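You operate a simulated robot arm through the tools that you are given. There is no shell and no other tool.

You are at the controls of a simulated two-armed robot. One attempt, no reset.

TASK
Carry the carrying tray with both arms and set it on the blue table.

It is judged by the outcome, as a careful person would: the job done as asked, and still so three seconds after it is handed in. It fails if anything else is knocked over, pushed out of place, dropped, spilled or broken.

THE ROBOT
Two 7-joint arms with two-finger parallel grippers on one trunk, on a base that moves. Base frame: it is fixed to the floor where the robot stands at the start and does not move with it; the origin is under the middle of the robot, x ahead of it, y to its left, z up. Lengths are in m, angles in degrees, forces in N, time in s.
The left shoulder is at the start at [0.02, 0.138, 1.225], the right one opposite. With the tool pointing down near the work surface each hand reaches from about 0.12 to 0.5 m from the robot's upright axis, wherever it stands, measured 20 degrees to its own side. Places, roughly: blue table [0.2, -1.9, 0.8]. Payload 1.57 kg a hand.
The TCP of each hand is the grasp point between the finger pads, 0.03 m short of the fingertips. In the tool frame z runs along the fingers and y along their closing line. Largest opening 0.08 m; finger width 0.017, thickness 0.012; the body of the gripper, 0.04 by 0.082 m, starts 0.08 m behind the TCP.
Orientation is told as [roll, pitch, yaw] about the base's x, y, z axes, in that order, counted from this pose: with the fingers straight down and closing along the base's y, the tool's x points along the base's -x, its y along +y and its z along -z.

THE INTERFACE
- The arms move only by the tool move_arm. It takes "left_plan", "right_plan" or both (then of equal length, played together; a hand with none holds still); each is a list of rows, each a list of 7 numbers: the shift along the base's x, y, z in m, then the turn, a rotation vector about the base's x, y, z in degrees, then the finger opening in m, from 0 to 0.08. In form: [[x, y, z, wx, wy, wz, claw], ...]. A call has 1 to 20 rows; each row shifts and turns the commanded pose from where the row before left it. A row lasts 0.2 s, in which the tool goes at most 0.05 m and 8.6 degrees; a call with a longer step from one row to the next is refused whole, and so is a gripper value outside its range. A pose out of reach is approached as far as the arm can. The call stops where the force on the tool passes 40 N (or 10 N more than at its start, if that is more) or the arm is blocked; 0.2 s more then pass. Each finger travels about 0.045 m/s and halts on what it meets, pressing with about 26 N; the grip force reading is that of the motor and also rises with nothing between the fingers. The clock runs only during rows and for 0.2 s after the last one: add rows that do not move to give the fingers time. The reply holds the time, the measured pose of the TCP, the force on the tool along the base axes, the opening and the grip force, in the units named above and with some noise, with the torque about the TCP (base axes, N m) and any sound that the robot's microphone picked up.
- Cameras (640 x 400 px; columns grow to the right, rows downward): "scene" is now at [0.1928, 0.0018, 1.1387]; the picture's right is [0.02, -1.00, 0.00], its down [-0.26, -0.00, -0.97] and it looks along [0.97, 0.01, -0.26] (base axes); focal length 214 px, centre (320, 200). "left" rides on the left gripper at [0.072, 0.007, -0.122] in its tool frame; the picture's right is [-0.09, 1.00, 0.00], its down [-0.84, -0.08, -0.54] and it looks along [-0.54, -0.05, 0.84] (tool axes); focal length 238 px, centre (320, 200). "right" rides on the right gripper at [0.072, -0.007, -0.122] in its tool frame; the picture's right is [0.09, 1.00, 0.00], its down [-0.84, 0.08, -0.54] and it looks along [-0.54, 0.05, 0.84] (tool axes); focal length 238 px, centre (320, 200). There is no depth. A picture from a camera that has moved, and an enlarged one, comes with that camera's place and axes in the base frame and with its lens.
- snapshot(camera): a new picture of that camera. No time passes.
- raise_lower(by): slides the trunk up (or, below 0, down) by that many m; the arms and the scene camera ride with it, the base frame stays. It gives what a move gives, with no picture.
- base_move(legs): drives the robot by 1 to 6 legs, each [ahead, left, turn to the left] in m, m and degrees, along the robot's own axes; the way and the turn of a leg run together, so that a leg with both is an arc; at most 1.5 m and 180 degrees a leg. The arms and the cameras ride along, it lands a little off, and it stops where it bumps. It gives what a move gives.
- pan_tilt(pan, tilt): turns the head with the scene camera to pan (to the left, within 60 degrees either way) and tilt (down, from -29 to 69), counted from straight ahead of the robot. It gives what a move gives.
- close_up(camera, box): a new picture of the part [left, top, right, bottom] of that camera's present view, enlarged. No time passes.
- job_done(): hands the job in; it is judged then, once.

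Nothing tells you exact positions but the pictures and the camera data. Unless the task says otherwise, let go and move clear before handing in.

The tools are called after "Call:" as a command line: name --argument value ..., lists and objects as JSON in quotes. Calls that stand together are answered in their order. move_arm: Moves the arms, as the interface text tells. Its arguments: {"type":"object","properties":{"left_plan":{"type":"array"},"right_plan":{"type":"array"}},"required":[]} The other tools are called the same way: raise_lower (by) moves the trunk up or down; base_move (legs) drives the base; pan_tilt (pan, tilt) turns the head that bears the scene camera; snapshot (camera) takes a picture; close_up (camera, box) takes an enlarged picture of a part of a camera's view; job_done () hands the job in.

At the start:

```text
clock: 0.0
left_eef_pos: [0.32, 0.1522, 1.1062]
left_ee_rot: [0.2, 20.1, 0.6]
left_force: [0.1, 0.6, -0.3]
left_torque: [-0.01, 0.0, -0.06]
left_width: 0.0801
left_grasp_force: 0.0
right_eef_pos: [0.3552, -0.2082, 1.0565]
right_ee_rot: [-0.1, 33.3, -0.4]
right_force: [0.0, -0.3, 0.0]
right_torque: [0.01, 0.03, -0.01]
right_width: 0.0799
right_grasp_force: 0.1
trunk travel left (down, up): [-0.6, 0.64]
robot x, y, heading: [-0.0001, -0.0002, 0.1]
head pan, tilt (commanded): [0.9, 14.8]
```

scene: 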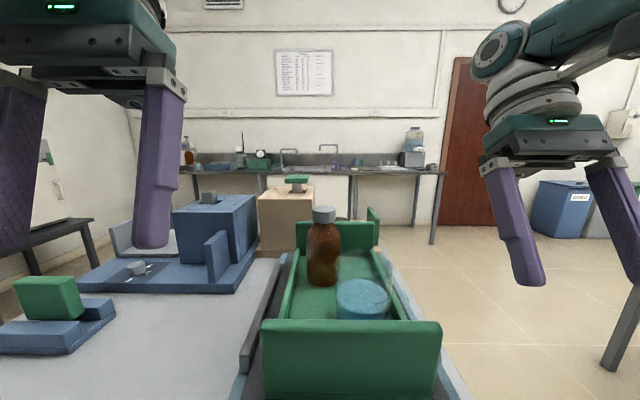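
right: 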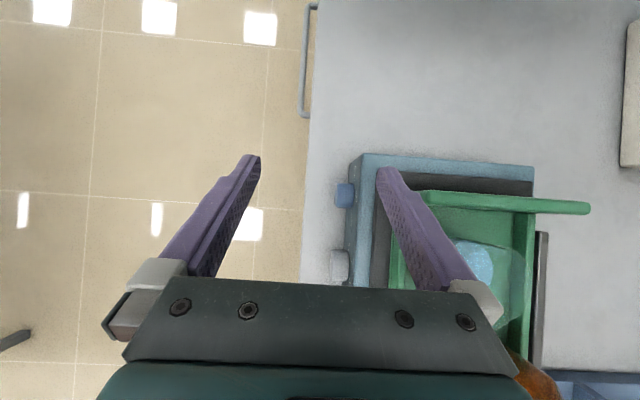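
left: 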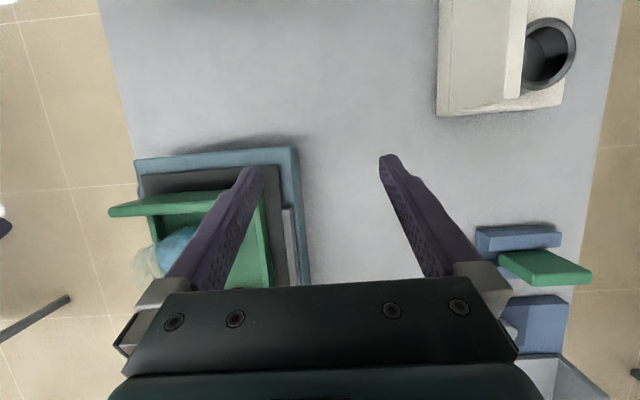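

I see a green tray carrying a brown bottle and a blue-and-clear vessel, standing on a dark mat or blue frame on the bench ahead of me. I'll tilt the head to look at it more closely before moving anything.

Call:
pan_tilt --pan 0 --tilt 45

Call:
snapshot --camera "scene"

```text
clock: 0.9
left_eef_pos: [0.3198, 0.1527, 1.1044]
left_ee_rot: [0.2, 20.3, 0.6]
left_force: [0.1, 0.7, -0.4]
left_torque: [-0.04, -0.01, -0.01]
left_width: 0.08
left_grasp_force: 0.0
right_eef_pos: [0.3557, -0.2087, 1.0546]
right_ee_rot: [0.0, 33.4, -0.5]
right_force: [-0.6, 0.2, 0.3]
right_torque: [0.0, 0.01, -0.03]
right_width: 0.0799
right_grasp_force: 0.1
trunk travel left (down, up): [-0.6, 0.64]
robot x, y, heading: [-0.0016, 0.0006, -0.0]
head pan, tilt (commanded): [0.0, 45.0]
```

```text
taken
camera scene: at [0.1808, 0.0004, 1.0917], right [0.0, -1.0, 0.0], down [-0.71, 0.0, -0.71], along [0.71, 0.0, -0.71], focal length 214 px, centre (320, 200)
```

scene: 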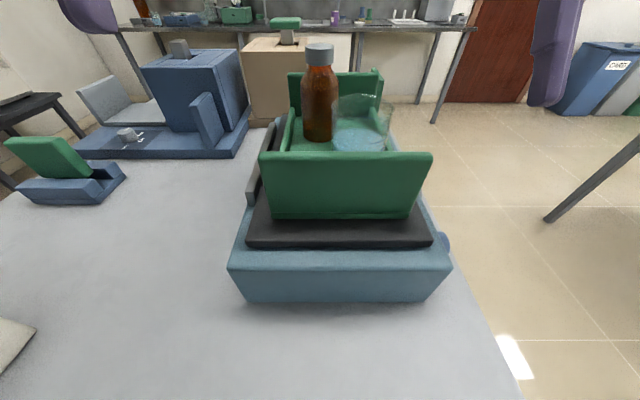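

The tray stands on a blue apparatus with a black plate and a knob on its right. I'll raise the trunk to look down into the tray.

Call:
close_up --camera "scene" --box '[210, 30, 470, 310]'

Call:
raise_lower --by 0.4

Call:
pan_tilt --pan 0 --tilt 65

Call:
snapshot --camera "scene"

Call:
snapshot --camera "right"

Call:
snapshot --camera "left"

```text
1.43 times, centred on (340, 170) of scene
camera zoom: at [0.1808, 0.0004, 1.0917], right [0.0, -1.0, 0.0], down [-0.71, 0.0, -0.71], along [0.71, 0.0, -0.71], focal length 306 px, centre (291, 243)
```

zoom: 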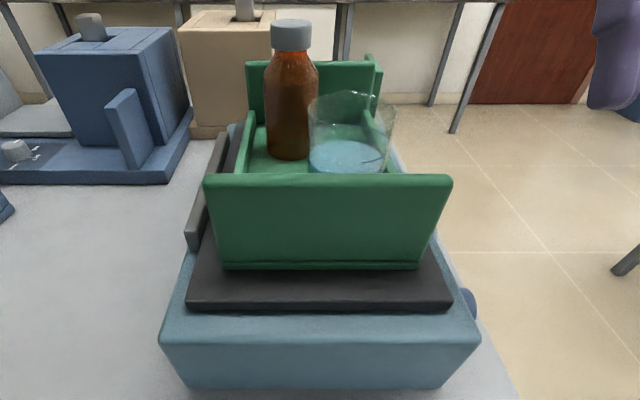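

```text
clock: 4.8
left_eef_pos: [0.3199, 0.1529, 1.5057]
left_ee_rot: [0.1, 20.2, 0.6]
left_force: [0.0, 0.4, 1.0]
left_torque: [0.02, 0.0, 0.0]
left_width: 0.0798
left_grasp_force: 0.0
right_eef_pos: [0.3561, -0.2085, 1.456]
right_ee_rot: [0.0, 33.3, -0.4]
right_force: [0.1, 0.4, 0.7]
right_torque: [0.01, 0.0, 0.0]
right_width: 0.0801
right_grasp_force: 0.0
trunk travel left (down, up): [-1.0, 0.24]
robot x, y, heading: [0.0022, -0.0008, 0.1]
head pan, tilt (commanded): [0.0, 45.0]
```

```text
clock: 5.6
left_eef_pos: [0.32, 0.153, 1.5058]
left_ee_rot: [0.3, 20.2, 0.7]
left_force: [0.8, 0.2, -0.3]
left_torque: [-0.01, 0.0, -0.01]
left_width: 0.0801
left_grasp_force: 0.0
right_eef_pos: [0.3567, -0.2082, 1.4553]
right_ee_rot: [0.0, 33.4, -0.4]
right_force: [0.2, 0.8, -0.4]
right_torque: [0.01, -0.05, 0.01]
right_width: 0.0801
right_grasp_force: 0.1
trunk travel left (down, up): [-1.0, 0.24]
robot x, y, heading: [0.0027, 0.0032, 0.0]
head pan, tilt (commanded): [0.0, 65.0]
```

```text
taken
camera scene: at [0.1602, 0.0004, 1.4666], right [0.0, -1.0, 0.0], down [-0.91, 0.0, -0.42], along [0.42, 0.0, -0.91], focal length 214 px, centre (320, 200)
```

scene: 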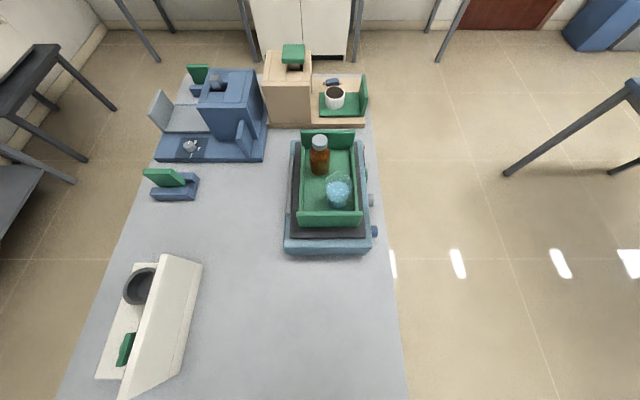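

```text
taken
camera right: at [0.3631, -0.2158, 1.5981], right [-0.07, 1.0, 0.05], down [1.0, 0.07, -0.01], along [-0.01, 0.05, -1.0], focal length 238 px, centre (320, 200)
```

right: 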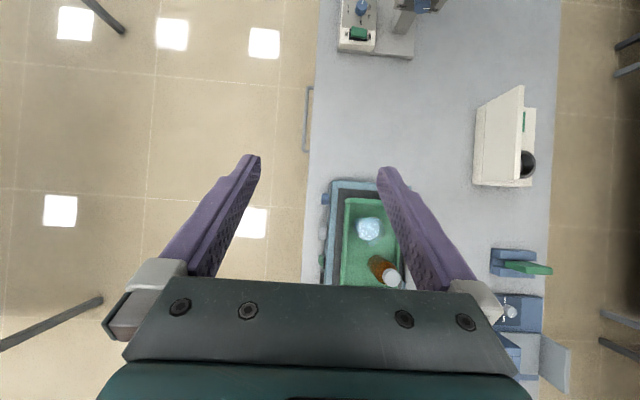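

```text
taken
camera left: at [0.2934, 0.1577, 1.6443], right [0.08, 1.0, -0.03], down [0.97, -0.07, 0.22], along [0.22, -0.04, -0.98], focal length 238 px, centre (320, 200)
```

left: 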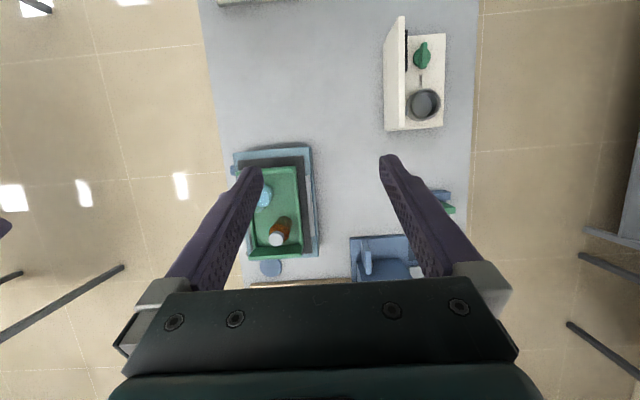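

The tray's near wall is at about x 0.36, y from -0.10 to +0.05, with its top near z 0.97. Next I'll look right towards the blue table and get enlarged views of the tray from above.

Call:
close_up --camera "scene" --box '[260, 110, 400, 270]'

Call:
pan_tilt --pan -60 --tilt 30

Call:
snapshot --camera "scene"

Call:
pan_tilt --pan -60 --tilt 60

Call:
snapshot --camera "scene"

```text
2.50 times, centred on (330, 190) of scene
camera zoom: at [0.1602, 0.0004, 1.4666], right [0.0, -1.0, 0.0], down [-0.91, 0.0, -0.42], along [0.42, 0.0, -0.91], focal length 536 px, centre (295, 225)
```

zoom: 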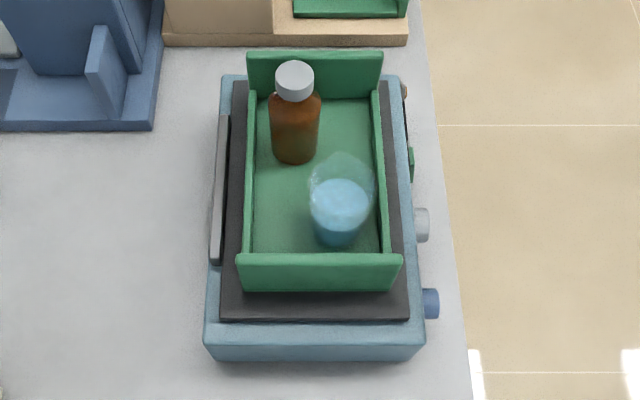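

```text
clock: 6.9
left_eef_pos: [0.3193, 0.1518, 1.5051]
left_ee_rot: [0.2, 20.1, 0.7]
left_force: [-0.3, -0.8, -0.2]
left_torque: [-0.03, 0.01, 0.0]
left_width: 0.08
left_grasp_force: 0.0
right_eef_pos: [0.3556, -0.2079, 1.4553]
right_ee_rot: [0.0, 33.4, -0.5]
right_force: [-0.3, 0.2, -0.1]
right_torque: [0.01, -0.03, 0.02]
right_width: 0.08
right_grasp_force: 0.1
trunk travel left (down, up): [-1.0, 0.24]
robot x, y, heading: [0.0024, 0.0012, 0.1]
head pan, tilt (commanded): [-60.0, 30.0]
```

```text
taken
camera scene: at [0.1447, -0.0779, 1.5142], right [-0.87, -0.5, 0.0], down [-0.25, 0.43, -0.87], along [0.43, -0.75, -0.5], focal length 214 px, centre (320, 200)
```

scene: 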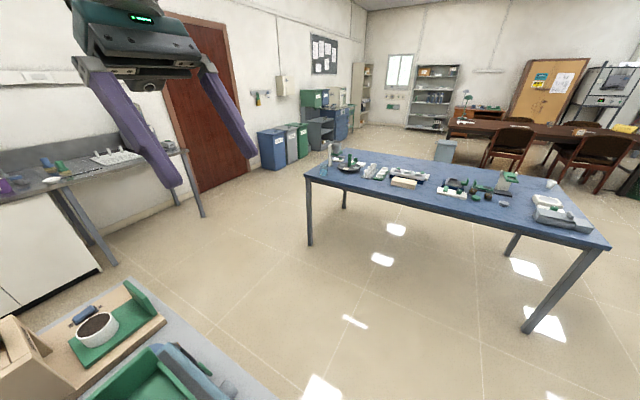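

```text
clock: 7.9
left_eef_pos: [0.3201, 0.1531, 1.5052]
left_ee_rot: [0.2, 20.2, 0.7]
left_force: [0.0, -0.3, 0.3]
left_torque: [0.02, 0.0, 0.01]
left_width: 0.08
left_grasp_force: 0.0
right_eef_pos: [0.3554, -0.2081, 1.456]
right_ee_rot: [0.0, 33.4, -0.4]
right_force: [0.5, 0.0, 0.1]
right_torque: [0.03, -0.03, 0.02]
right_width: 0.0801
right_grasp_force: 0.0
trunk travel left (down, up): [-1.0, 0.24]
robot x, y, heading: [0.0004, -0.001, -0.1]
head pan, tilt (commanded): [-60.0, 60.0]
```

```text
taken
camera scene: at [0.1328, -0.0574, 1.4722], right [-0.87, -0.5, 0.0], down [-0.43, 0.75, -0.5], along [0.25, -0.43, -0.87], focal length 214 px, centre (320, 200)
```

scene: 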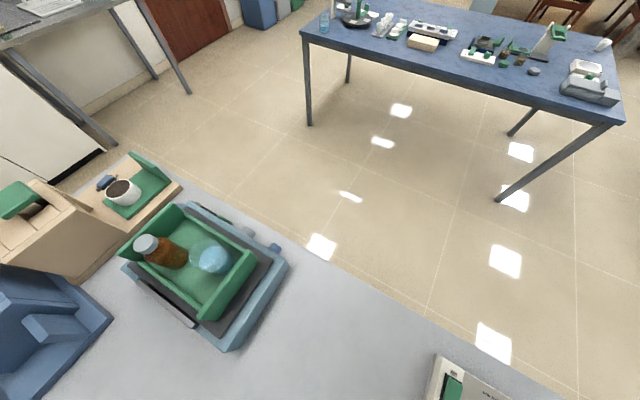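

The blue table is clear to the right at about y -1.9, with objects mostly along its far side. Before planning the drive I want to know what the robot's body looks like near this table, so I'll tilt the right hand to look back at it.

Call:
move_arm --right_plan '[[0, 0, 0, 0, 8, 0, 0.08], [0, 0, 0, 0, 8, 0, 0.08], [0, 0, 0, 0, 8, 0, 0.08], [0, 0, 0, 0, 8, 0, 0.08], [0, 0, 0, 0, 8, 0, 0.08]]'

Call:
snapshot --camera "right"

Call:
pan_tilt --pan -60 --tilt 20

Call:
close_up --camera "scene" --box '[290, 80, 640, 300]'

```text
clock: 9.1
left_eef_pos: [0.3198, 0.1513, 1.5047]
left_ee_rot: [0.2, 20.1, 0.5]
left_force: [0.6, 0.3, -0.5]
left_torque: [0.02, -0.01, -0.03]
left_width: 0.0801
left_grasp_force: 0.1
right_eef_pos: [0.2024, -0.1531, 1.4593]
right_ee_rot: [-2.4, 76.6, -1.9]
right_force: [-0.3, 0.4, -0.6]
right_torque: [0.01, 0.03, -0.01]
right_width: 0.0799
right_grasp_force: 0.0
right hand out of reach, approached as far as the arm can: row 1, 2, 3, 4, 5
trunk travel left (down, up): [-1.0, 0.24]
robot x, y, heading: [-0.003, 0.0009, -0.2]
head pan, tilt (commanded): [-60.0, 60.0]
```

```text
taken
camera right: at [0.3046, -0.1583, 1.5587], right [-0.03, 1.0, 0.08], down [0.72, 0.08, -0.69], along [-0.69, 0.04, -0.72], focal length 238 px, centre (320, 200)
```

right: 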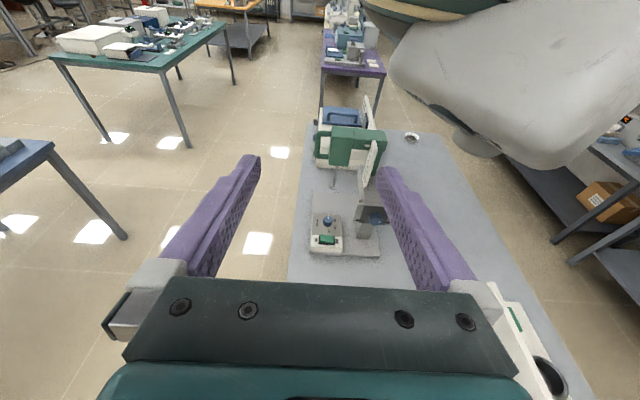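

```text
clock: 10.1
left_eef_pos: [0.3205, 0.1522, 1.505]
left_ee_rot: [0.2, 20.2, 0.6]
left_force: [-0.5, -0.6, -0.1]
left_torque: [-0.02, 0.0, -0.02]
left_width: 0.0801
left_grasp_force: 0.1
right_eef_pos: [0.2039, -0.153, 1.4585]
right_ee_rot: [-1.8, 76.3, -1.6]
right_force: [-0.9, 0.1, -0.2]
right_torque: [-0.02, 0.02, 0.03]
right_width: 0.0797
right_grasp_force: 0.1
trunk travel left (down, up): [-1.0, 0.24]
robot x, y, heading: [-0.0017, -0.0001, 0.0]
head pan, tilt (commanded): [-60.0, 20.0]
```

```text
1.82 times, centred on (465, 190) of scene
camera zoom: at [0.146, -0.0802, 1.5302], right [-0.87, -0.5, 0.0], down [-0.17, 0.3, -0.94], along [0.47, -0.81, -0.34], focal length 390 px, centre (56, 218)
```

zoom: 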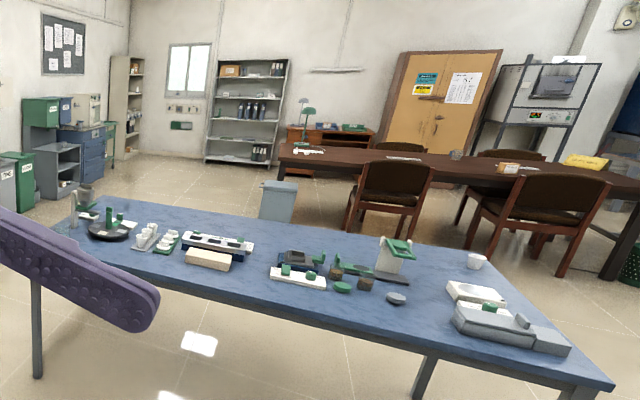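

The robot has no pedestal in the way; it hangs over the grey table, and the blue table spans roughly x -0.69 to 1.08 with its near edge at y -1.45. I'll turn the right hand back, then bring both hands to straight down and move the base slightly ahead so the tray is in comfortable reach.

Call:
move_arm --right_plan '[[0, 0, 0, 0, -8, 0, 0.08], [0, 0, 0, 0, -8, 0, 0.08], [0, 0, 0, 0, -8, 0, 0.08], [0, 0, 0, 0, -8, 0, 0.08], [0, 0, 0, 0, -8, 0, 0.08]]'

Call:
base_move --legs '[[0.12, -0.025, 0]]'

Call:
pan_tilt --pan 0 --tilt 65

Call:
snapshot --camera "scene"

```text
clock: 10.8
left_eef_pos: [0.3191, 0.1542, 1.504]
left_ee_rot: [0.1, 20.2, 0.6]
left_force: [0.6, -0.3, -0.4]
left_torque: [0.03, 0.02, 0.01]
left_width: 0.08
left_grasp_force: 0.1
right_eef_pos: [0.1855, -0.1535, 1.4411]
right_ee_rot: [-1.3, 64.8, -0.7]
right_force: [-0.3, 0.3, 0.1]
right_torque: [0.02, 0.02, 0.01]
right_width: 0.0796
right_grasp_force: 0.1
trunk travel left (down, up): [-1.0, 0.24]
robot x, y, heading: [0.0029, 0.0015, 0.1]
head pan, tilt (commanded): [-60.0, 20.0]
stopped in row 3 (right hand): the arm was blocked; the commanded pose is now the measured one
```

```text
clock: 12.1
left_eef_pos: [0.4395, 0.1276, 1.5054]
left_ee_rot: [0.2, 20.2, 0.6]
left_force: [-0.5, -0.1, 0.0]
left_torque: [-0.02, 0.01, -0.03]
left_width: 0.0802
left_grasp_force: 0.1
right_eef_pos: [0.3054, -0.1787, 1.4418]
right_ee_rot: [-1.5, 64.7, -0.6]
right_force: [-0.7, -0.8, -0.4]
right_torque: [-0.03, 0.0, 0.0]
right_width: 0.08
right_grasp_force: 0.1
trunk travel left (down, up): [-1.0, 0.24]
robot x, y, heading: [0.1189, -0.0249, -0.1]
head pan, tilt (commanded): [-60.0, 20.0]
```

```text
clock: 13.4
left_eef_pos: [0.4391, 0.1275, 1.5054]
left_ee_rot: [0.2, 20.3, 0.6]
left_force: [0.6, -0.5, -0.3]
left_torque: [0.04, -0.04, -0.01]
left_width: 0.0796
left_grasp_force: 0.1
right_eef_pos: [0.3051, -0.1784, 1.4433]
right_ee_rot: [-1.4, 64.9, -0.6]
right_force: [0.6, -0.8, 0.5]
right_torque: [0.03, -0.02, 0.0]
right_width: 0.08
right_grasp_force: 0.1
trunk travel left (down, up): [-1.0, 0.24]
robot x, y, heading: [0.122, -0.0243, 0.0]
head pan, tilt (commanded): [0.0, 65.0]
```

```text
taken
camera scene: at [0.2794, -0.0244, 1.4666], right [0.0, -1.0, 0.0], down [-0.91, 0.0, -0.42], along [0.42, 0.0, -0.91], focal length 214 px, centre (320, 200)
```

scene: 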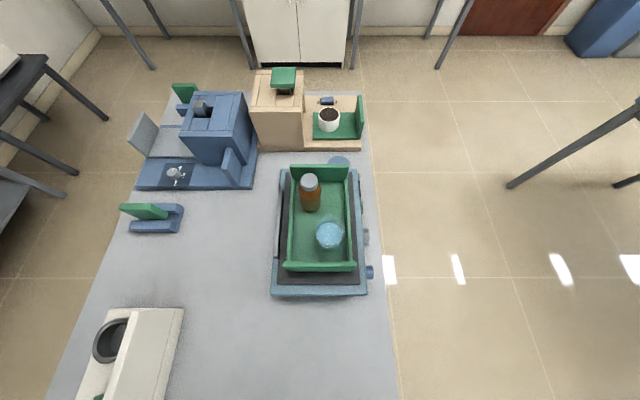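

The right hand met the robot's own torso, so I'll bring it out ahead and turn it back to straight down, and set the left hand straight down too, all well above the tray.

Call:
move_arm --right_plan '[[0.03, -0.01, 0, 0, -4, 0, 0.08], [0.03, -0.01, 0, 0, -8, 0, 0.08], [0.025, -0.01, -0.015, 0, -8, 0, 0.08], [0.025, -0.01, -0.015, 0, -8, 0, 0.08], [0.025, -0.01, -0.015, 0, -8, 0, 0.08], [0.025, 0, -0.015, 0, -8, 0, 0.08], [0.025, 0, -0.015, 0, -8, 0, 0.08], [0.015, 0, -0.015, 0, -8, 0, 0.08], [0, 0, -0.015, 0, -4.8, 0, 0.08]]' --left_plan '[[0, 0, -0.02, 0, -3, 0, 0.08], [0, 0, -0.02, 0, -3, 0, 0.08], [0, 0, -0.02, 0, -3, 0, 0.08], [0, 0, -0.02, 0, -3, 0, 0.08], [0, 0, -0.02, 0, -3, 0, 0.08], [0, 0, -0.02, 0, -3, 0, 0.08], [0, 0, -0.02, 0, -2, 0, 0.08], [0, 0, -0.02, 0, 0, -0.6, 0.08], [0, 0, -0.02, 0, 0, 0, 0.08]]'

Call:
snapshot --camera "left"

Call:
snapshot --camera "right"

Call:
snapshot --camera "scene"

```text
clock: 15.4
left_eef_pos: [0.4386, 0.1268, 1.3259]
left_ee_rot: [-0.1, 0.2, 0.0]
left_force: [0.6, 0.9, -0.5]
left_torque: [-0.02, 0.02, 0.0]
left_width: 0.08
left_grasp_force: 0.1
right_eef_pos: [0.5063, -0.2282, 1.3375]
right_ee_rot: [-0.9, -0.1, -0.3]
right_force: [-0.1, 0.5, -0.3]
right_torque: [0.03, -0.01, -0.01]
right_width: 0.0799
right_grasp_force: 0.1
trunk travel left (down, up): [-1.0, 0.24]
robot x, y, heading: [0.118, -0.026, 0.2]
head pan, tilt (commanded): [0.0, 65.0]
```

```text
taken
camera left: at [0.3663, 0.1337, 1.4469], right [0.09, 1.0, 0.0], down [0.84, -0.08, 0.54], along [0.54, -0.05, -0.84], focal length 238 px, centre (320, 200)
```

left: 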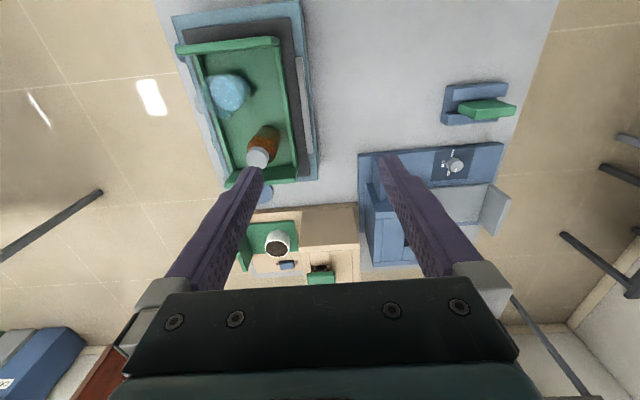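

```text
taken
camera right: at [0.4336, -0.2335, 1.4596], right [-0.09, 1.0, -0.01], down [0.84, 0.08, 0.54], along [0.54, 0.04, -0.84], focal length 238 px, centre (320, 200)
```

right: 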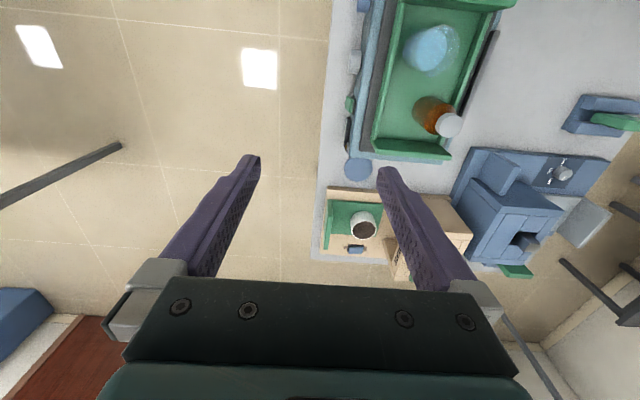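

```text
taken
camera scene: at [0.2793, -0.0244, 1.4666], right [0.0, -1.0, 0.0], down [-0.91, 0.0, -0.42], along [0.42, 0.0, -0.91], focal length 214 px, centre (320, 200)
```

scene: 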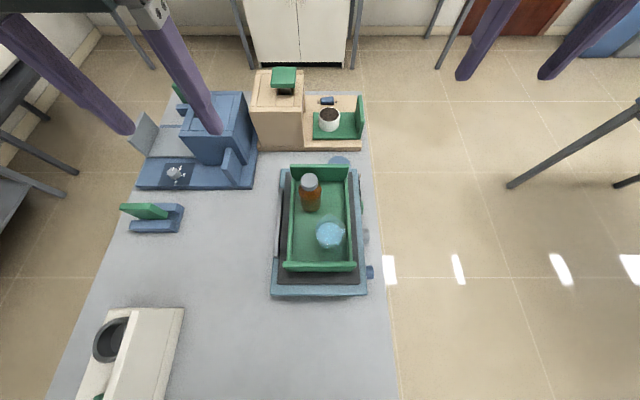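

Both hands are straight down above the bench. I'll enlarge the tray from both hand cameras and the scene camera to measure its walls.

Call:
close_up --camera "left" --box '[160, 0, 340, 200]'

Call:
close_up --camera "right" --box '[330, 0, 530, 200]'

Call:
close_up --camera "scene" --box '[260, 140, 390, 310]'

```text
2.00 times, centred on (250, 100) of left
camera zoom: at [0.3663, 0.1337, 1.4469], right [0.09, 1.0, 0.0], down [0.84, -0.08, 0.54], along [0.54, -0.05, -0.84], focal length 477 px, centre (460, 400)
```

zoom: 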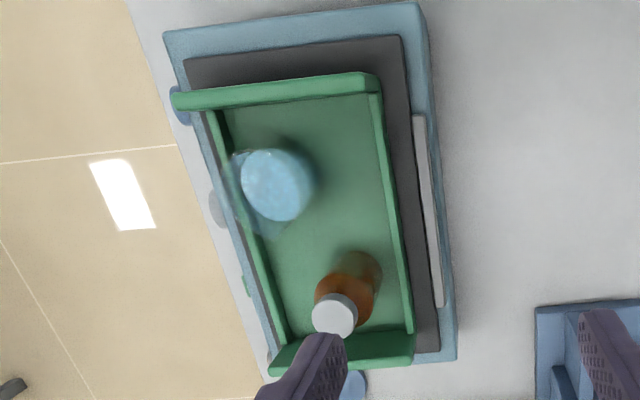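

```text
2.00 times, centred on (430, 100) of right
camera zoom: at [0.4336, -0.2335, 1.4596], right [-0.09, 1.0, -0.01], down [0.84, 0.08, 0.54], along [0.54, 0.04, -0.84], focal length 477 px, centre (100, 400)
```

zoom: 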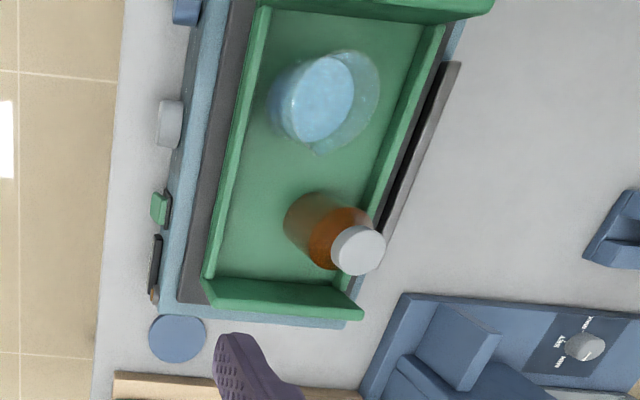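

```text
2.35 times, centred on (325, 225) of scene
camera zoom: at [0.2793, -0.0244, 1.4666], right [0.0, -1.0, 0.0], down [-0.91, 0.0, -0.42], along [0.42, 0.0, -0.91], focal length 505 px, centre (308, 141)
```

zoom: 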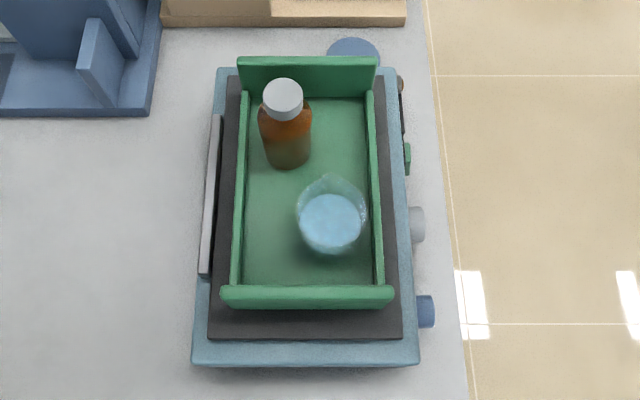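

The tray's tall end walls (near one at x≈0.354, far one at x≈0.611, tops at about z 0.98) are the natural handles, 0.26 m apart, while the side walls are low. I'll stand on the floor side at about (0.48, -0.39) facing the tray (+y), so each hand meets one end wall.

Call:
base_move --legs '[[0, -0.36, 0], [0.36, 0, 0], [0, 0, 90]]'

Call:
snapshot --camera "scene"

Call:
snapshot --camera "left"

Call:
snapshot --camera "right"

```text
clock: 23.4
left_eef_pos: [0.3222, -0.0625, 1.3251]
left_ee_rot: [0.1, 0.2, 90.4]
left_force: [-0.1, 0.1, -0.1]
left_torque: [-0.02, -0.01, -0.02]
left_width: 0.0798
left_grasp_force: 0.1
right_eef_pos: [0.6779, 0.0065, 1.3372]
right_ee_rot: [-0.7, 0.0, 90.2]
right_force: [0.3, 0.4, -0.5]
right_torque: [0.02, 0.02, 0.0]
right_width: 0.0799
right_grasp_force: 0.0
trunk travel left (down, up): [-1.0, 0.24]
robot x, y, heading: [0.4802, -0.3808, 90.4]
head pan, tilt (commanded): [0.0, 65.0]
```

```text
taken
camera scene: at [0.4758, -0.2199, 1.4665], right [1.0, 0.01, 0.0], down [0.01, -0.91, -0.42], along [0.0, 0.42, -0.91], focal length 214 px, centre (320, 200)
```

scene: 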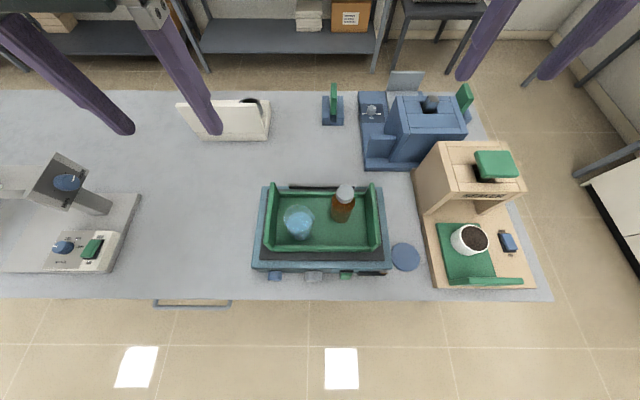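

```text
taken
camera left: at [0.3155, -0.1345, 1.4471], right [-1.0, 0.09, 0.0], down [0.07, 0.84, 0.54], along [0.05, 0.54, -0.84], focal length 238 px, centre (320, 200)
```

left: 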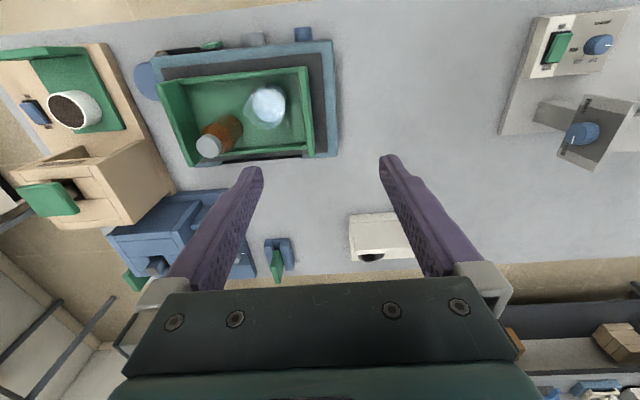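

```text
taken
camera right: at [0.6827, -0.0659, 1.4599], right [-1.0, -0.09, -0.01], down [-0.09, 0.84, 0.54], along [-0.04, 0.54, -0.84], focal length 238 px, centre (320, 200)
```

right: 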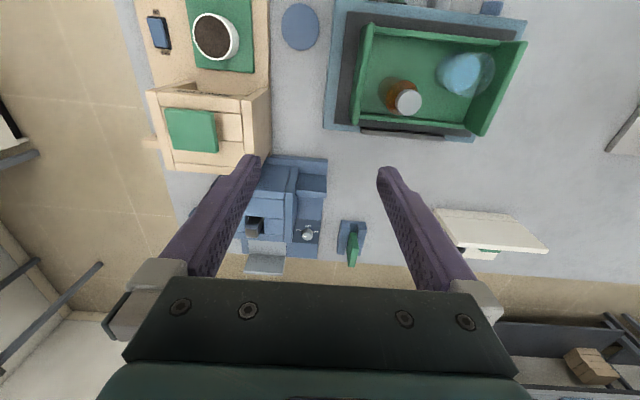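

Now the tray lies crosswise in front of me with its end walls at left and right. I'll enlarge this view to pin the grip points.

Call:
close_up --camera "scene" --box '[245, 165, 405, 285]'

Call:
close_up --camera "left" --box '[130, 20, 350, 180]'

Call:
close_up --camera "right" --box '[310, 0, 540, 150]'

```text
3.33 times, centred on (325, 225) of scene
camera zoom: at [0.4758, -0.2199, 1.4665], right [1.0, 0.01, 0.0], down [0.01, -0.91, -0.42], along [0.0, 0.42, -0.91], focal length 715 px, centre (303, 117)
```

zoom: 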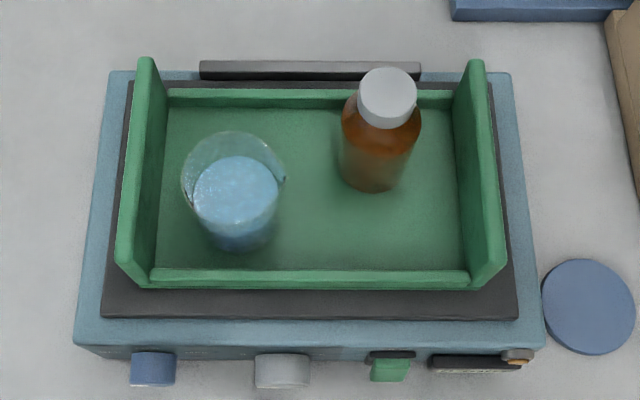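

```text
2.50 times, centred on (240, 100) of left
camera zoom: at [0.3155, -0.1345, 1.4471], right [-1.0, 0.09, 0.0], down [0.07, 0.84, 0.54], along [0.05, 0.54, -0.84], focal length 596 px, centre (520, 450)
```

zoom: 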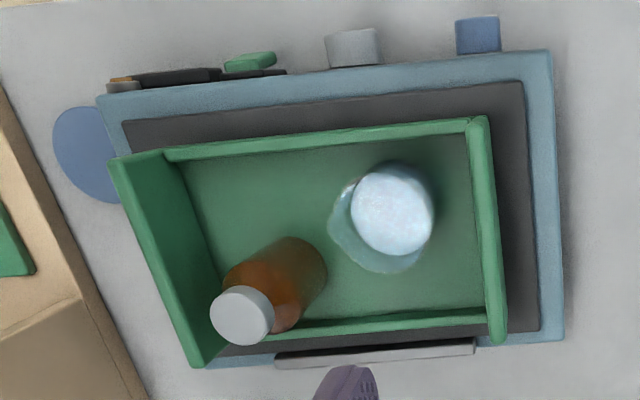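

```text
2.67 times, centred on (425, 75) of right
camera zoom: at [0.6827, -0.0659, 1.4599], right [-1.0, -0.09, -0.01], down [-0.09, 0.84, 0.54], along [-0.04, 0.54, -0.84], focal length 636 px, centre (40, 533)
```

zoom: 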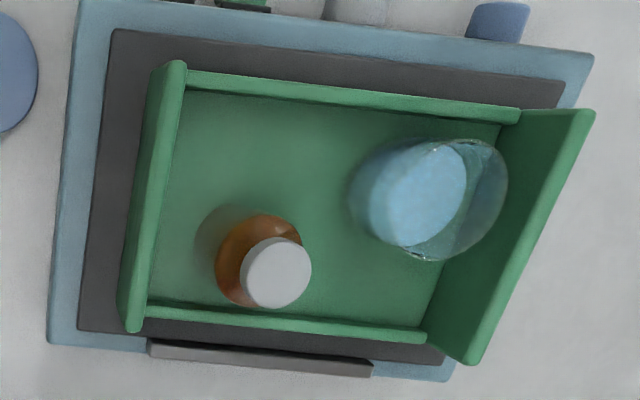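

The end walls are about 13 mm thick at x≈0.355 and x≈0.611, spanning y -0.103 to 0.054 with tops near z 0.98. The beaker is at about (0.425, -0.047) and the bottle at (0.527, 0). I'll line up the left hand at (0.355, 0.014) and the right hand at (0.611, -0.062), a balanced diagonal clear of both vessels, then lower the trunk.

Call:
move_arm --left_plan '[[0.008, 0.019, 0, 0, 0, -0.4, 0.08], [0.008, 0.019, 0, 0, 0, 0, 0.08], [0.008, 0.019, 0, 0, 0, 0, 0.08], [0.009, 0.0195, 0, 0, 0, 0, 0.08], [0, 0, 0, 0, 0, 0, 0.08]]' --right_plan '[[-0.017, -0.017, 0, 0.7, 0, -0.2, 0.08], [-0.017, -0.017, 0, 0, 0, 0, 0.08], [-0.017, -0.017, 0, 0, 0, 0, 0.08], [-0.016, -0.0175, -0.012, 0, 0, 0, 0.08], [0, 0, 0, 0, 0, 0, 0.08]]'

Call:
raise_lower --by -0.24

Call:
snapshot --camera "scene"

Call:
snapshot --camera "left"

Call:
snapshot --camera "right"

```text
clock: 24.6
left_eef_pos: [0.3552, 0.0154, 1.3252]
left_ee_rot: [0.0, 0.2, 90.0]
left_force: [0.5, -0.1, 0.2]
left_torque: [-0.03, 0.0, -0.02]
left_width: 0.08
left_grasp_force: 0.1
right_eef_pos: [0.6108, -0.0615, 1.3254]
right_ee_rot: [-0.8, -0.7, 89.9]
right_force: [0.2, -0.3, 0.4]
right_torque: [0.01, -0.01, -0.02]
right_width: 0.0801
right_grasp_force: 0.0
trunk travel left (down, up): [-1.0, 0.24]
robot x, y, heading: [0.4769, -0.38, 90.5]
head pan, tilt (commanded): [0.0, 65.0]
```

```text
clock: 27.1
left_eef_pos: [0.356, 0.0137, 1.0868]
left_ee_rot: [0.0, 0.2, 90.0]
left_force: [0.1, 0.3, -0.5]
left_torque: [0.01, 0.0, 0.01]
left_width: 0.08
left_grasp_force: 0.1
right_eef_pos: [0.6104, -0.0616, 1.0859]
right_ee_rot: [-0.8, -0.8, 89.9]
right_force: [1.0, -0.3, -0.3]
right_torque: [0.0, 0.0, 0.02]
right_width: 0.0798
right_grasp_force: 0.1
trunk travel left (down, up): [-0.76, 0.48]
robot x, y, heading: [0.4787, -0.3818, 90.5]
head pan, tilt (commanded): [0.0, 65.0]
```

```text
taken
camera scene: at [0.4758, -0.2199, 1.2266], right [1.0, 0.01, 0.0], down [0.01, -0.91, -0.42], along [0.0, 0.42, -0.91], focal length 214 px, centre (320, 200)
```

scene: 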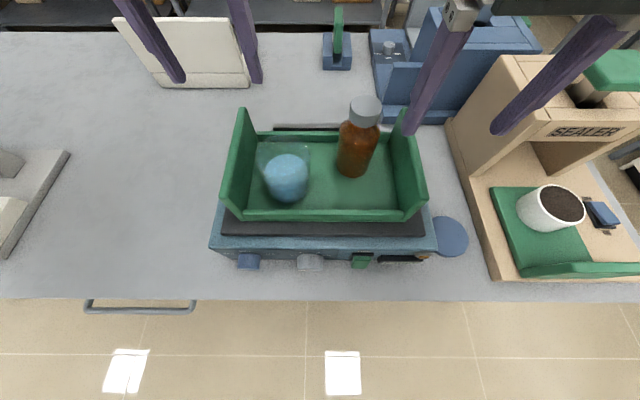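

```text
taken
camera left: at [0.3477, -0.0576, 1.2079], right [-1.0, 0.09, 0.0], down [0.08, 0.84, 0.54], along [0.05, 0.54, -0.84], focal length 238 px, centre (320, 200)
```

left: 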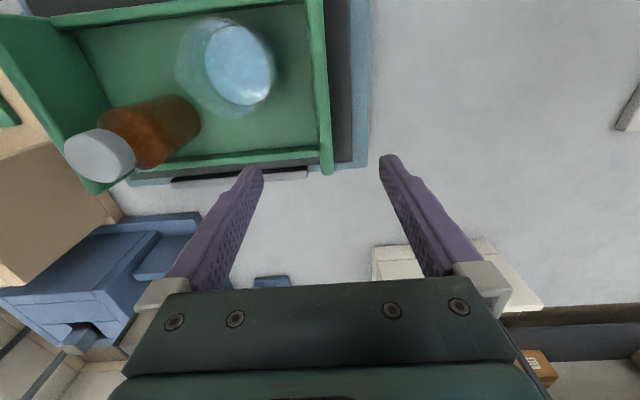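

```text
taken
camera right: at [0.6152, -0.1354, 1.2073], right [-1.0, -0.09, -0.01], down [-0.08, 0.83, 0.55], along [-0.04, 0.55, -0.83], focal length 238 px, centre (320, 200)
```

right: 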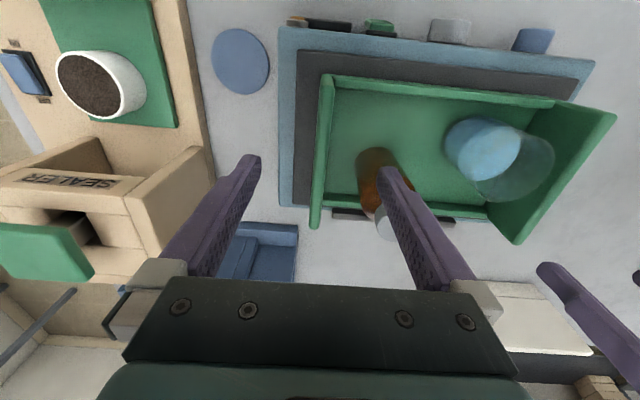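

The hands hang above the end walls as planned. I'll enlarge both hand views to check that each wall sits midway between its fingers.

Call:
close_up --camera "left" --box '[240, 0, 400, 200]'

Call:
close_up --camera "right" --box '[240, 60, 420, 240]'

Call:
close_up --camera "scene" --box '[200, 60, 450, 280]'

```text
2.00 times, centred on (320, 100) of left
camera zoom: at [0.3477, -0.0576, 1.2079], right [-1.0, 0.09, 0.0], down [0.08, 0.84, 0.54], along [0.05, 0.54, -0.84], focal length 477 px, centre (320, 400)
```

zoom: 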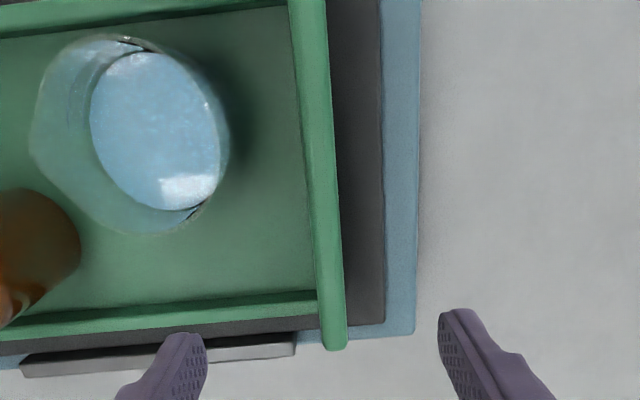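

```text
2.22 times, centred on (330, 150) of right
camera zoom: at [0.6152, -0.1354, 1.2073], right [-1.0, -0.09, -0.01], down [-0.08, 0.83, 0.55], along [-0.04, 0.55, -0.83], focal length 530 px, centre (298, 311)
```

zoom: 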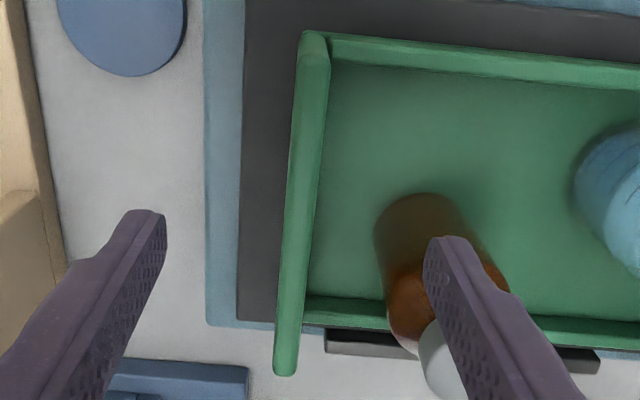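

```text
1.82 times, centred on (325, 170) of scene
camera zoom: at [0.4758, -0.2199, 1.2266], right [1.0, 0.01, 0.0], down [0.01, -0.91, -0.42], along [0.0, 0.42, -0.91], focal length 390 px, centre (311, 254)
```

zoom: 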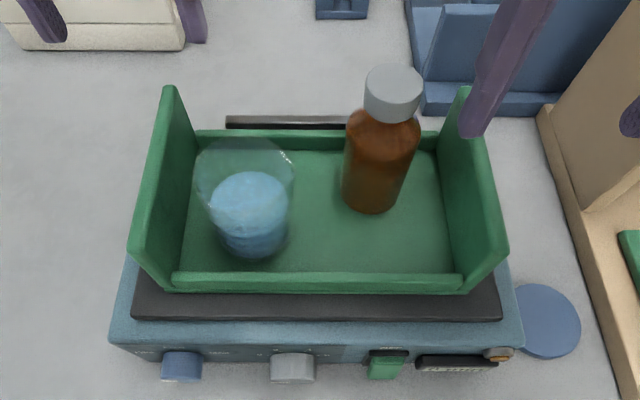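

Left wall centre measures x≈0.352 and right wall centre x≈0.608, so I'll correct each hand by a few millimetres, level the right hand, and come down to just above the wall tops.

Call:
move_arm --left_plan '[[-0.004, 0, -0.01, 0, 0, 0, 0.08], [0, 0, -0.02, 0, 0, 0, 0.08], [0, 0, -0.02, 0, 0, 0, 0.08], [0, 0, -0.015, 0, 0, 0, 0.08], [0, 0, 0, 0, 0, 0, 0.08]]' --right_plan '[[-0.0025, 0, -0.01, -0.8, 0.8, 0, 0.08], [0, 0, -0.02, 0, 0, 0, 0.08], [0, 0, -0.02, 0, 0, 0, 0.08], [0, 0, -0.015, 0, 0, 0, 0.08], [0, 0, 0, 0, 0, 0, 0.08]]'

Call:
snapshot --camera "scene"

Call:
snapshot --camera "left"

Call:
snapshot --camera "right"

```text
clock: 28.3
left_eef_pos: [0.3514, 0.0143, 1.0218]
left_ee_rot: [-0.1, 0.2, 90.1]
left_force: [-1.2, -0.1, -0.2]
left_torque: [0.0, 0.02, 0.0]
left_width: 0.08
left_grasp_force: 0.1
right_eef_pos: [0.6082, -0.0611, 1.0188]
right_ee_rot: [0.0, 0.0, 89.9]
right_force: [-0.6, -0.6, 0.9]
right_torque: [0.02, -0.02, -0.02]
right_width: 0.0798
right_grasp_force: 0.1
trunk travel left (down, up): [-0.76, 0.48]
robot x, y, heading: [0.478, -0.3814, 90.4]
head pan, tilt (commanded): [0.0, 65.0]
```

```text
taken
camera scene: at [0.4758, -0.22, 1.2265], right [1.0, 0.01, 0.0], down [0.01, -0.91, -0.42], along [0.0, 0.42, -0.91], focal length 214 px, centre (320, 200)
```

scene: 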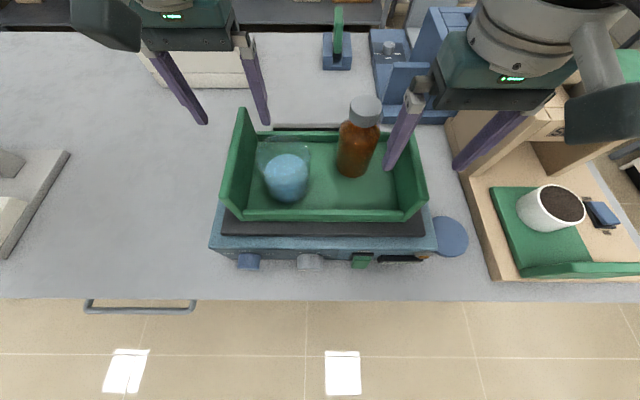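

```text
taken
camera left: at [0.3433, -0.0581, 1.1426], right [-1.0, 0.09, 0.0], down [0.08, 0.84, 0.54], along [0.05, 0.54, -0.84], focal length 238 px, centre (320, 200)
```

left: 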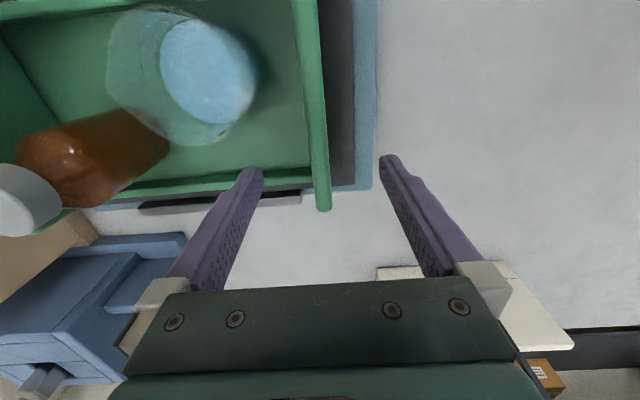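

```text
taken
camera right: at [0.6144, -0.1335, 1.1428], right [-1.0, -0.09, 0.0], down [-0.08, 0.84, 0.54], along [-0.05, 0.54, -0.84], focal length 238 px, centre (320, 200)
```

right: 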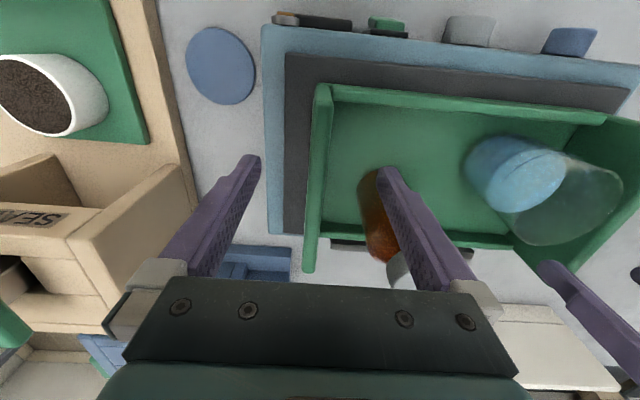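

Each wall sits midway between its fingers. Before going down I'll check that the right forearm clears the sealer box beside it.

Call:
close_up --camera "scene" --box '[400, 0, 640, 200]'

Call:
pan_tilt --pan -45 --tilt 40

Call:
snapshot --camera "scene"

Call:
pan_tilt --pan 45 --tilt 40

Call:
snapshot --camera "scene"

```text
2.00 times, centred on (520, 100) of scene
camera zoom: at [0.4758, -0.22, 1.2265], right [1.0, 0.01, 0.0], down [0.01, -0.91, -0.42], along [0.0, 0.42, -0.91], focal length 429 px, centre (-80, 400)
```

zoom: 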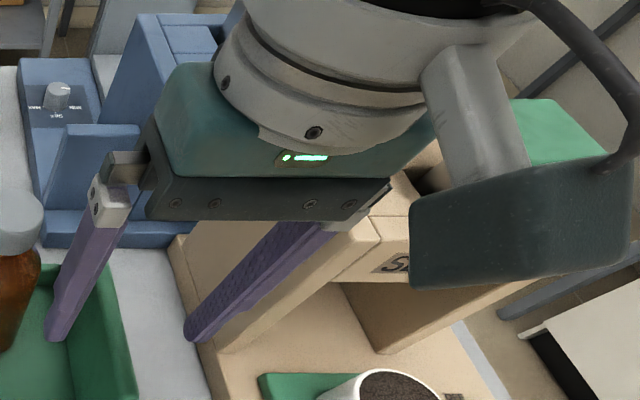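

```text
clock: 29.4
left_eef_pos: [0.3513, 0.0146, 1.0222]
left_ee_rot: [0.0, 0.2, 90.0]
left_force: [0.9, -0.3, 0.2]
left_torque: [-0.02, 0.02, -0.02]
left_width: 0.0799
left_grasp_force: 0.2
right_eef_pos: [0.6082, -0.0618, 1.0205]
right_ee_rot: [0.0, 0.0, 89.9]
right_force: [0.4, 0.5, 0.2]
right_torque: [0.01, 0.02, -0.04]
right_width: 0.0801
right_grasp_force: 0.0
trunk travel left (down, up): [-0.76, 0.48]
robot x, y, heading: [0.4778, -0.3798, 90.3]
head pan, tilt (commanded): [-45.0, 40.0]
```

```text
taken
camera scene: at [0.5358, -0.2201, 1.2588], right [0.71, -0.7, 0.0], down [-0.45, -0.46, -0.77], along [0.54, 0.55, -0.64], focal length 214 px, centre (320, 200)
```

scene: 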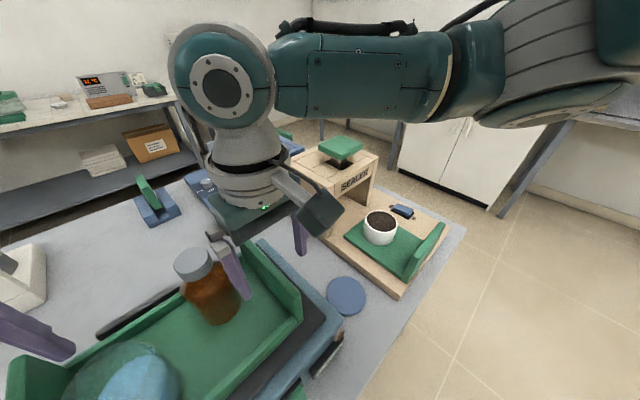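

```text
clock: 31.1
left_eef_pos: [0.3518, 0.013, 1.0213]
left_ee_rot: [0.0, 0.2, 90.0]
left_force: [0.6, 0.3, -0.1]
left_torque: [-0.02, -0.02, -0.01]
left_width: 0.0803
left_grasp_force: 0.1
right_eef_pos: [0.608, -0.0617, 1.019]
right_ee_rot: [0.0, 0.1, 90.0]
right_force: [1.1, -0.6, -0.6]
right_torque: [0.01, -0.02, 0.0]
right_width: 0.0797
right_grasp_force: 0.1
trunk travel left (down, up): [-0.76, 0.48]
robot x, y, heading: [0.4769, -0.3816, 90.4]
head pan, tilt (commanded): [45.0, 40.0]
```

```text
taken
camera scene: at [0.4157, -0.2209, 1.2589], right [0.7, 0.71, 0.0], down [0.46, -0.45, -0.77], along [-0.55, 0.54, -0.64], focal length 214 px, centre (320, 200)
```

scene: 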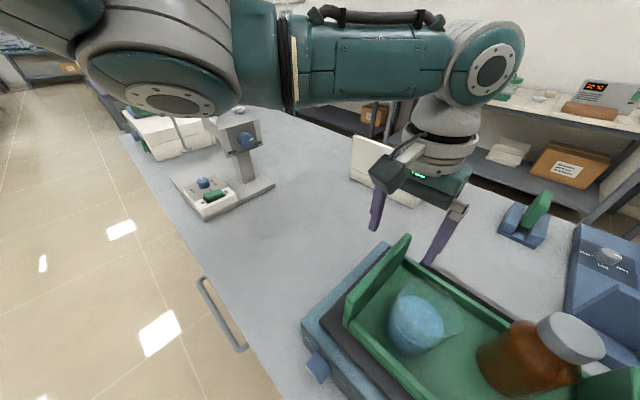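

The forearms ride at about z 1.25, well above the sealer, so the descent is clear. I'll lower both hands over the end walls to TCP z≈0.95 with the fingers still open.

Call:
pan_tilt --pan 0 --tilt 60

Call:
move_arm --left_plan '[[0, 0, -0.012, 0, 0, 0, 0.08], [0, 0, -0.015, 0, 0, 0, 0.08], [0, 0, -0.015, 0, 0, 0, 0.08], [0, 0, -0.015, 0, 0, 0, 0.08], [0, 0, -0.0145, 0, 0, 0, 0.08], [0, 0, 0, 0, 0, 0, 0.08]]' --right_plan '[[0, 0, -0.01, 0, 0, 0, 0.08], [0, 0, -0.015, 0, 0, 0, 0.08], [0, 0, -0.015, 0, 0, 0, 0.08], [0, 0, -0.015, 0, 0, 0, 0.08], [0, 0, -0.0145, 0, 0, 0, 0.08], [0, 0, 0, 0, 0, 0, 0.08]]'

Call:
snapshot --camera "scene"

Call:
snapshot --camera "left"

Call:
snapshot --camera "right"

```text
clock: 32.2
left_eef_pos: [0.3519, 0.014, 1.0203]
left_ee_rot: [0.0, 0.2, 89.9]
left_force: [0.1, 0.4, 0.3]
left_torque: [-0.04, 0.0, -0.04]
left_width: 0.08
left_grasp_force: 0.0
right_eef_pos: [0.6073, -0.0608, 1.0204]
right_ee_rot: [0.0, 0.2, 89.8]
right_force: [-0.2, -0.2, -0.4]
right_torque: [-0.01, -0.01, -0.01]
right_width: 0.0798
right_grasp_force: 0.0
trunk travel left (down, up): [-0.76, 0.48]
robot x, y, heading: [0.4776, -0.381, 90.3]
head pan, tilt (commanded): [0.0, 60.0]
```

```text
clock: 33.6
left_eef_pos: [0.3523, 0.0133, 0.9491]
left_ee_rot: [0.0, 0.2, 89.9]
left_force: [-0.5, -0.7, 1.0]
left_torque: [0.0, 0.01, 0.03]
left_width: 0.0797
left_grasp_force: 0.0
right_eef_pos: [0.6085, -0.0614, 0.95]
right_ee_rot: [-0.1, 0.2, 89.8]
right_force: [0.1, 0.1, 0.3]
right_torque: [0.02, -0.01, 0.02]
right_width: 0.0797
right_grasp_force: 0.0
trunk travel left (down, up): [-0.76, 0.48]
robot x, y, heading: [0.4782, -0.3819, 90.5]
head pan, tilt (commanded): [0.0, 60.0]
```

```text
taken
camera scene: at [0.4757, -0.214, 1.2321], right [1.0, 0.01, 0.0], down [0.01, -0.87, -0.5], along [0.0, 0.5, -0.87], focal length 214 px, centre (320, 200)
```

scene: 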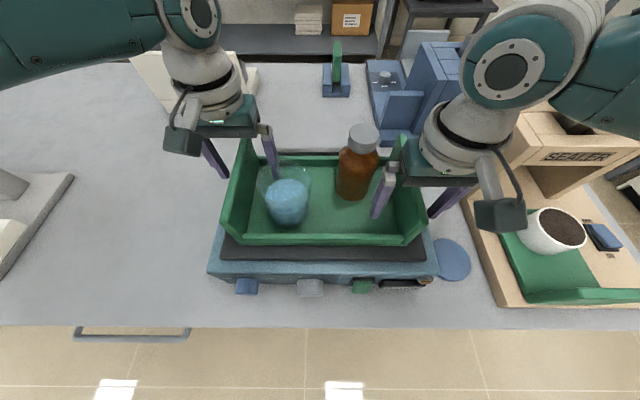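

```text
taken
camera left: at [0.3439, -0.0579, 1.0715], right [-1.0, 0.09, 0.0], down [0.08, 0.84, 0.54], along [0.05, 0.54, -0.84], focal length 238 px, centre (320, 200)
```

left: 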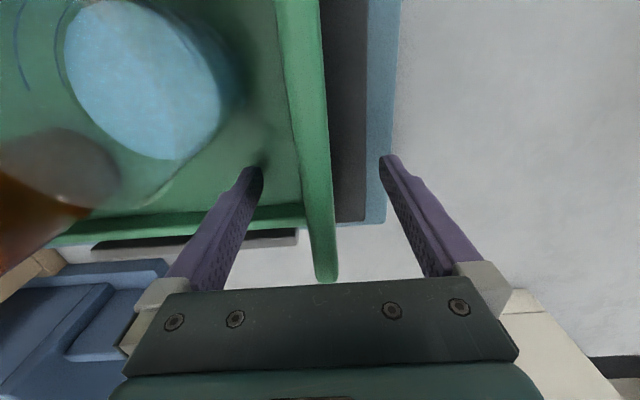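

```text
taken
camera right: at [0.6139, -0.1337, 1.0735], right [-1.0, -0.09, 0.0], down [-0.08, 0.84, 0.54], along [-0.05, 0.54, -0.84], focal length 238 px, centre (320, 200)
```

right: 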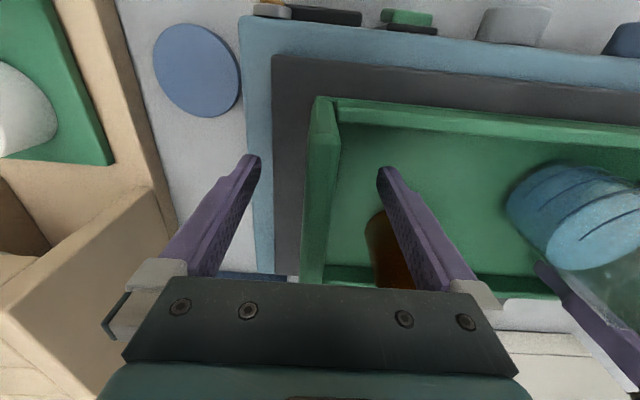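

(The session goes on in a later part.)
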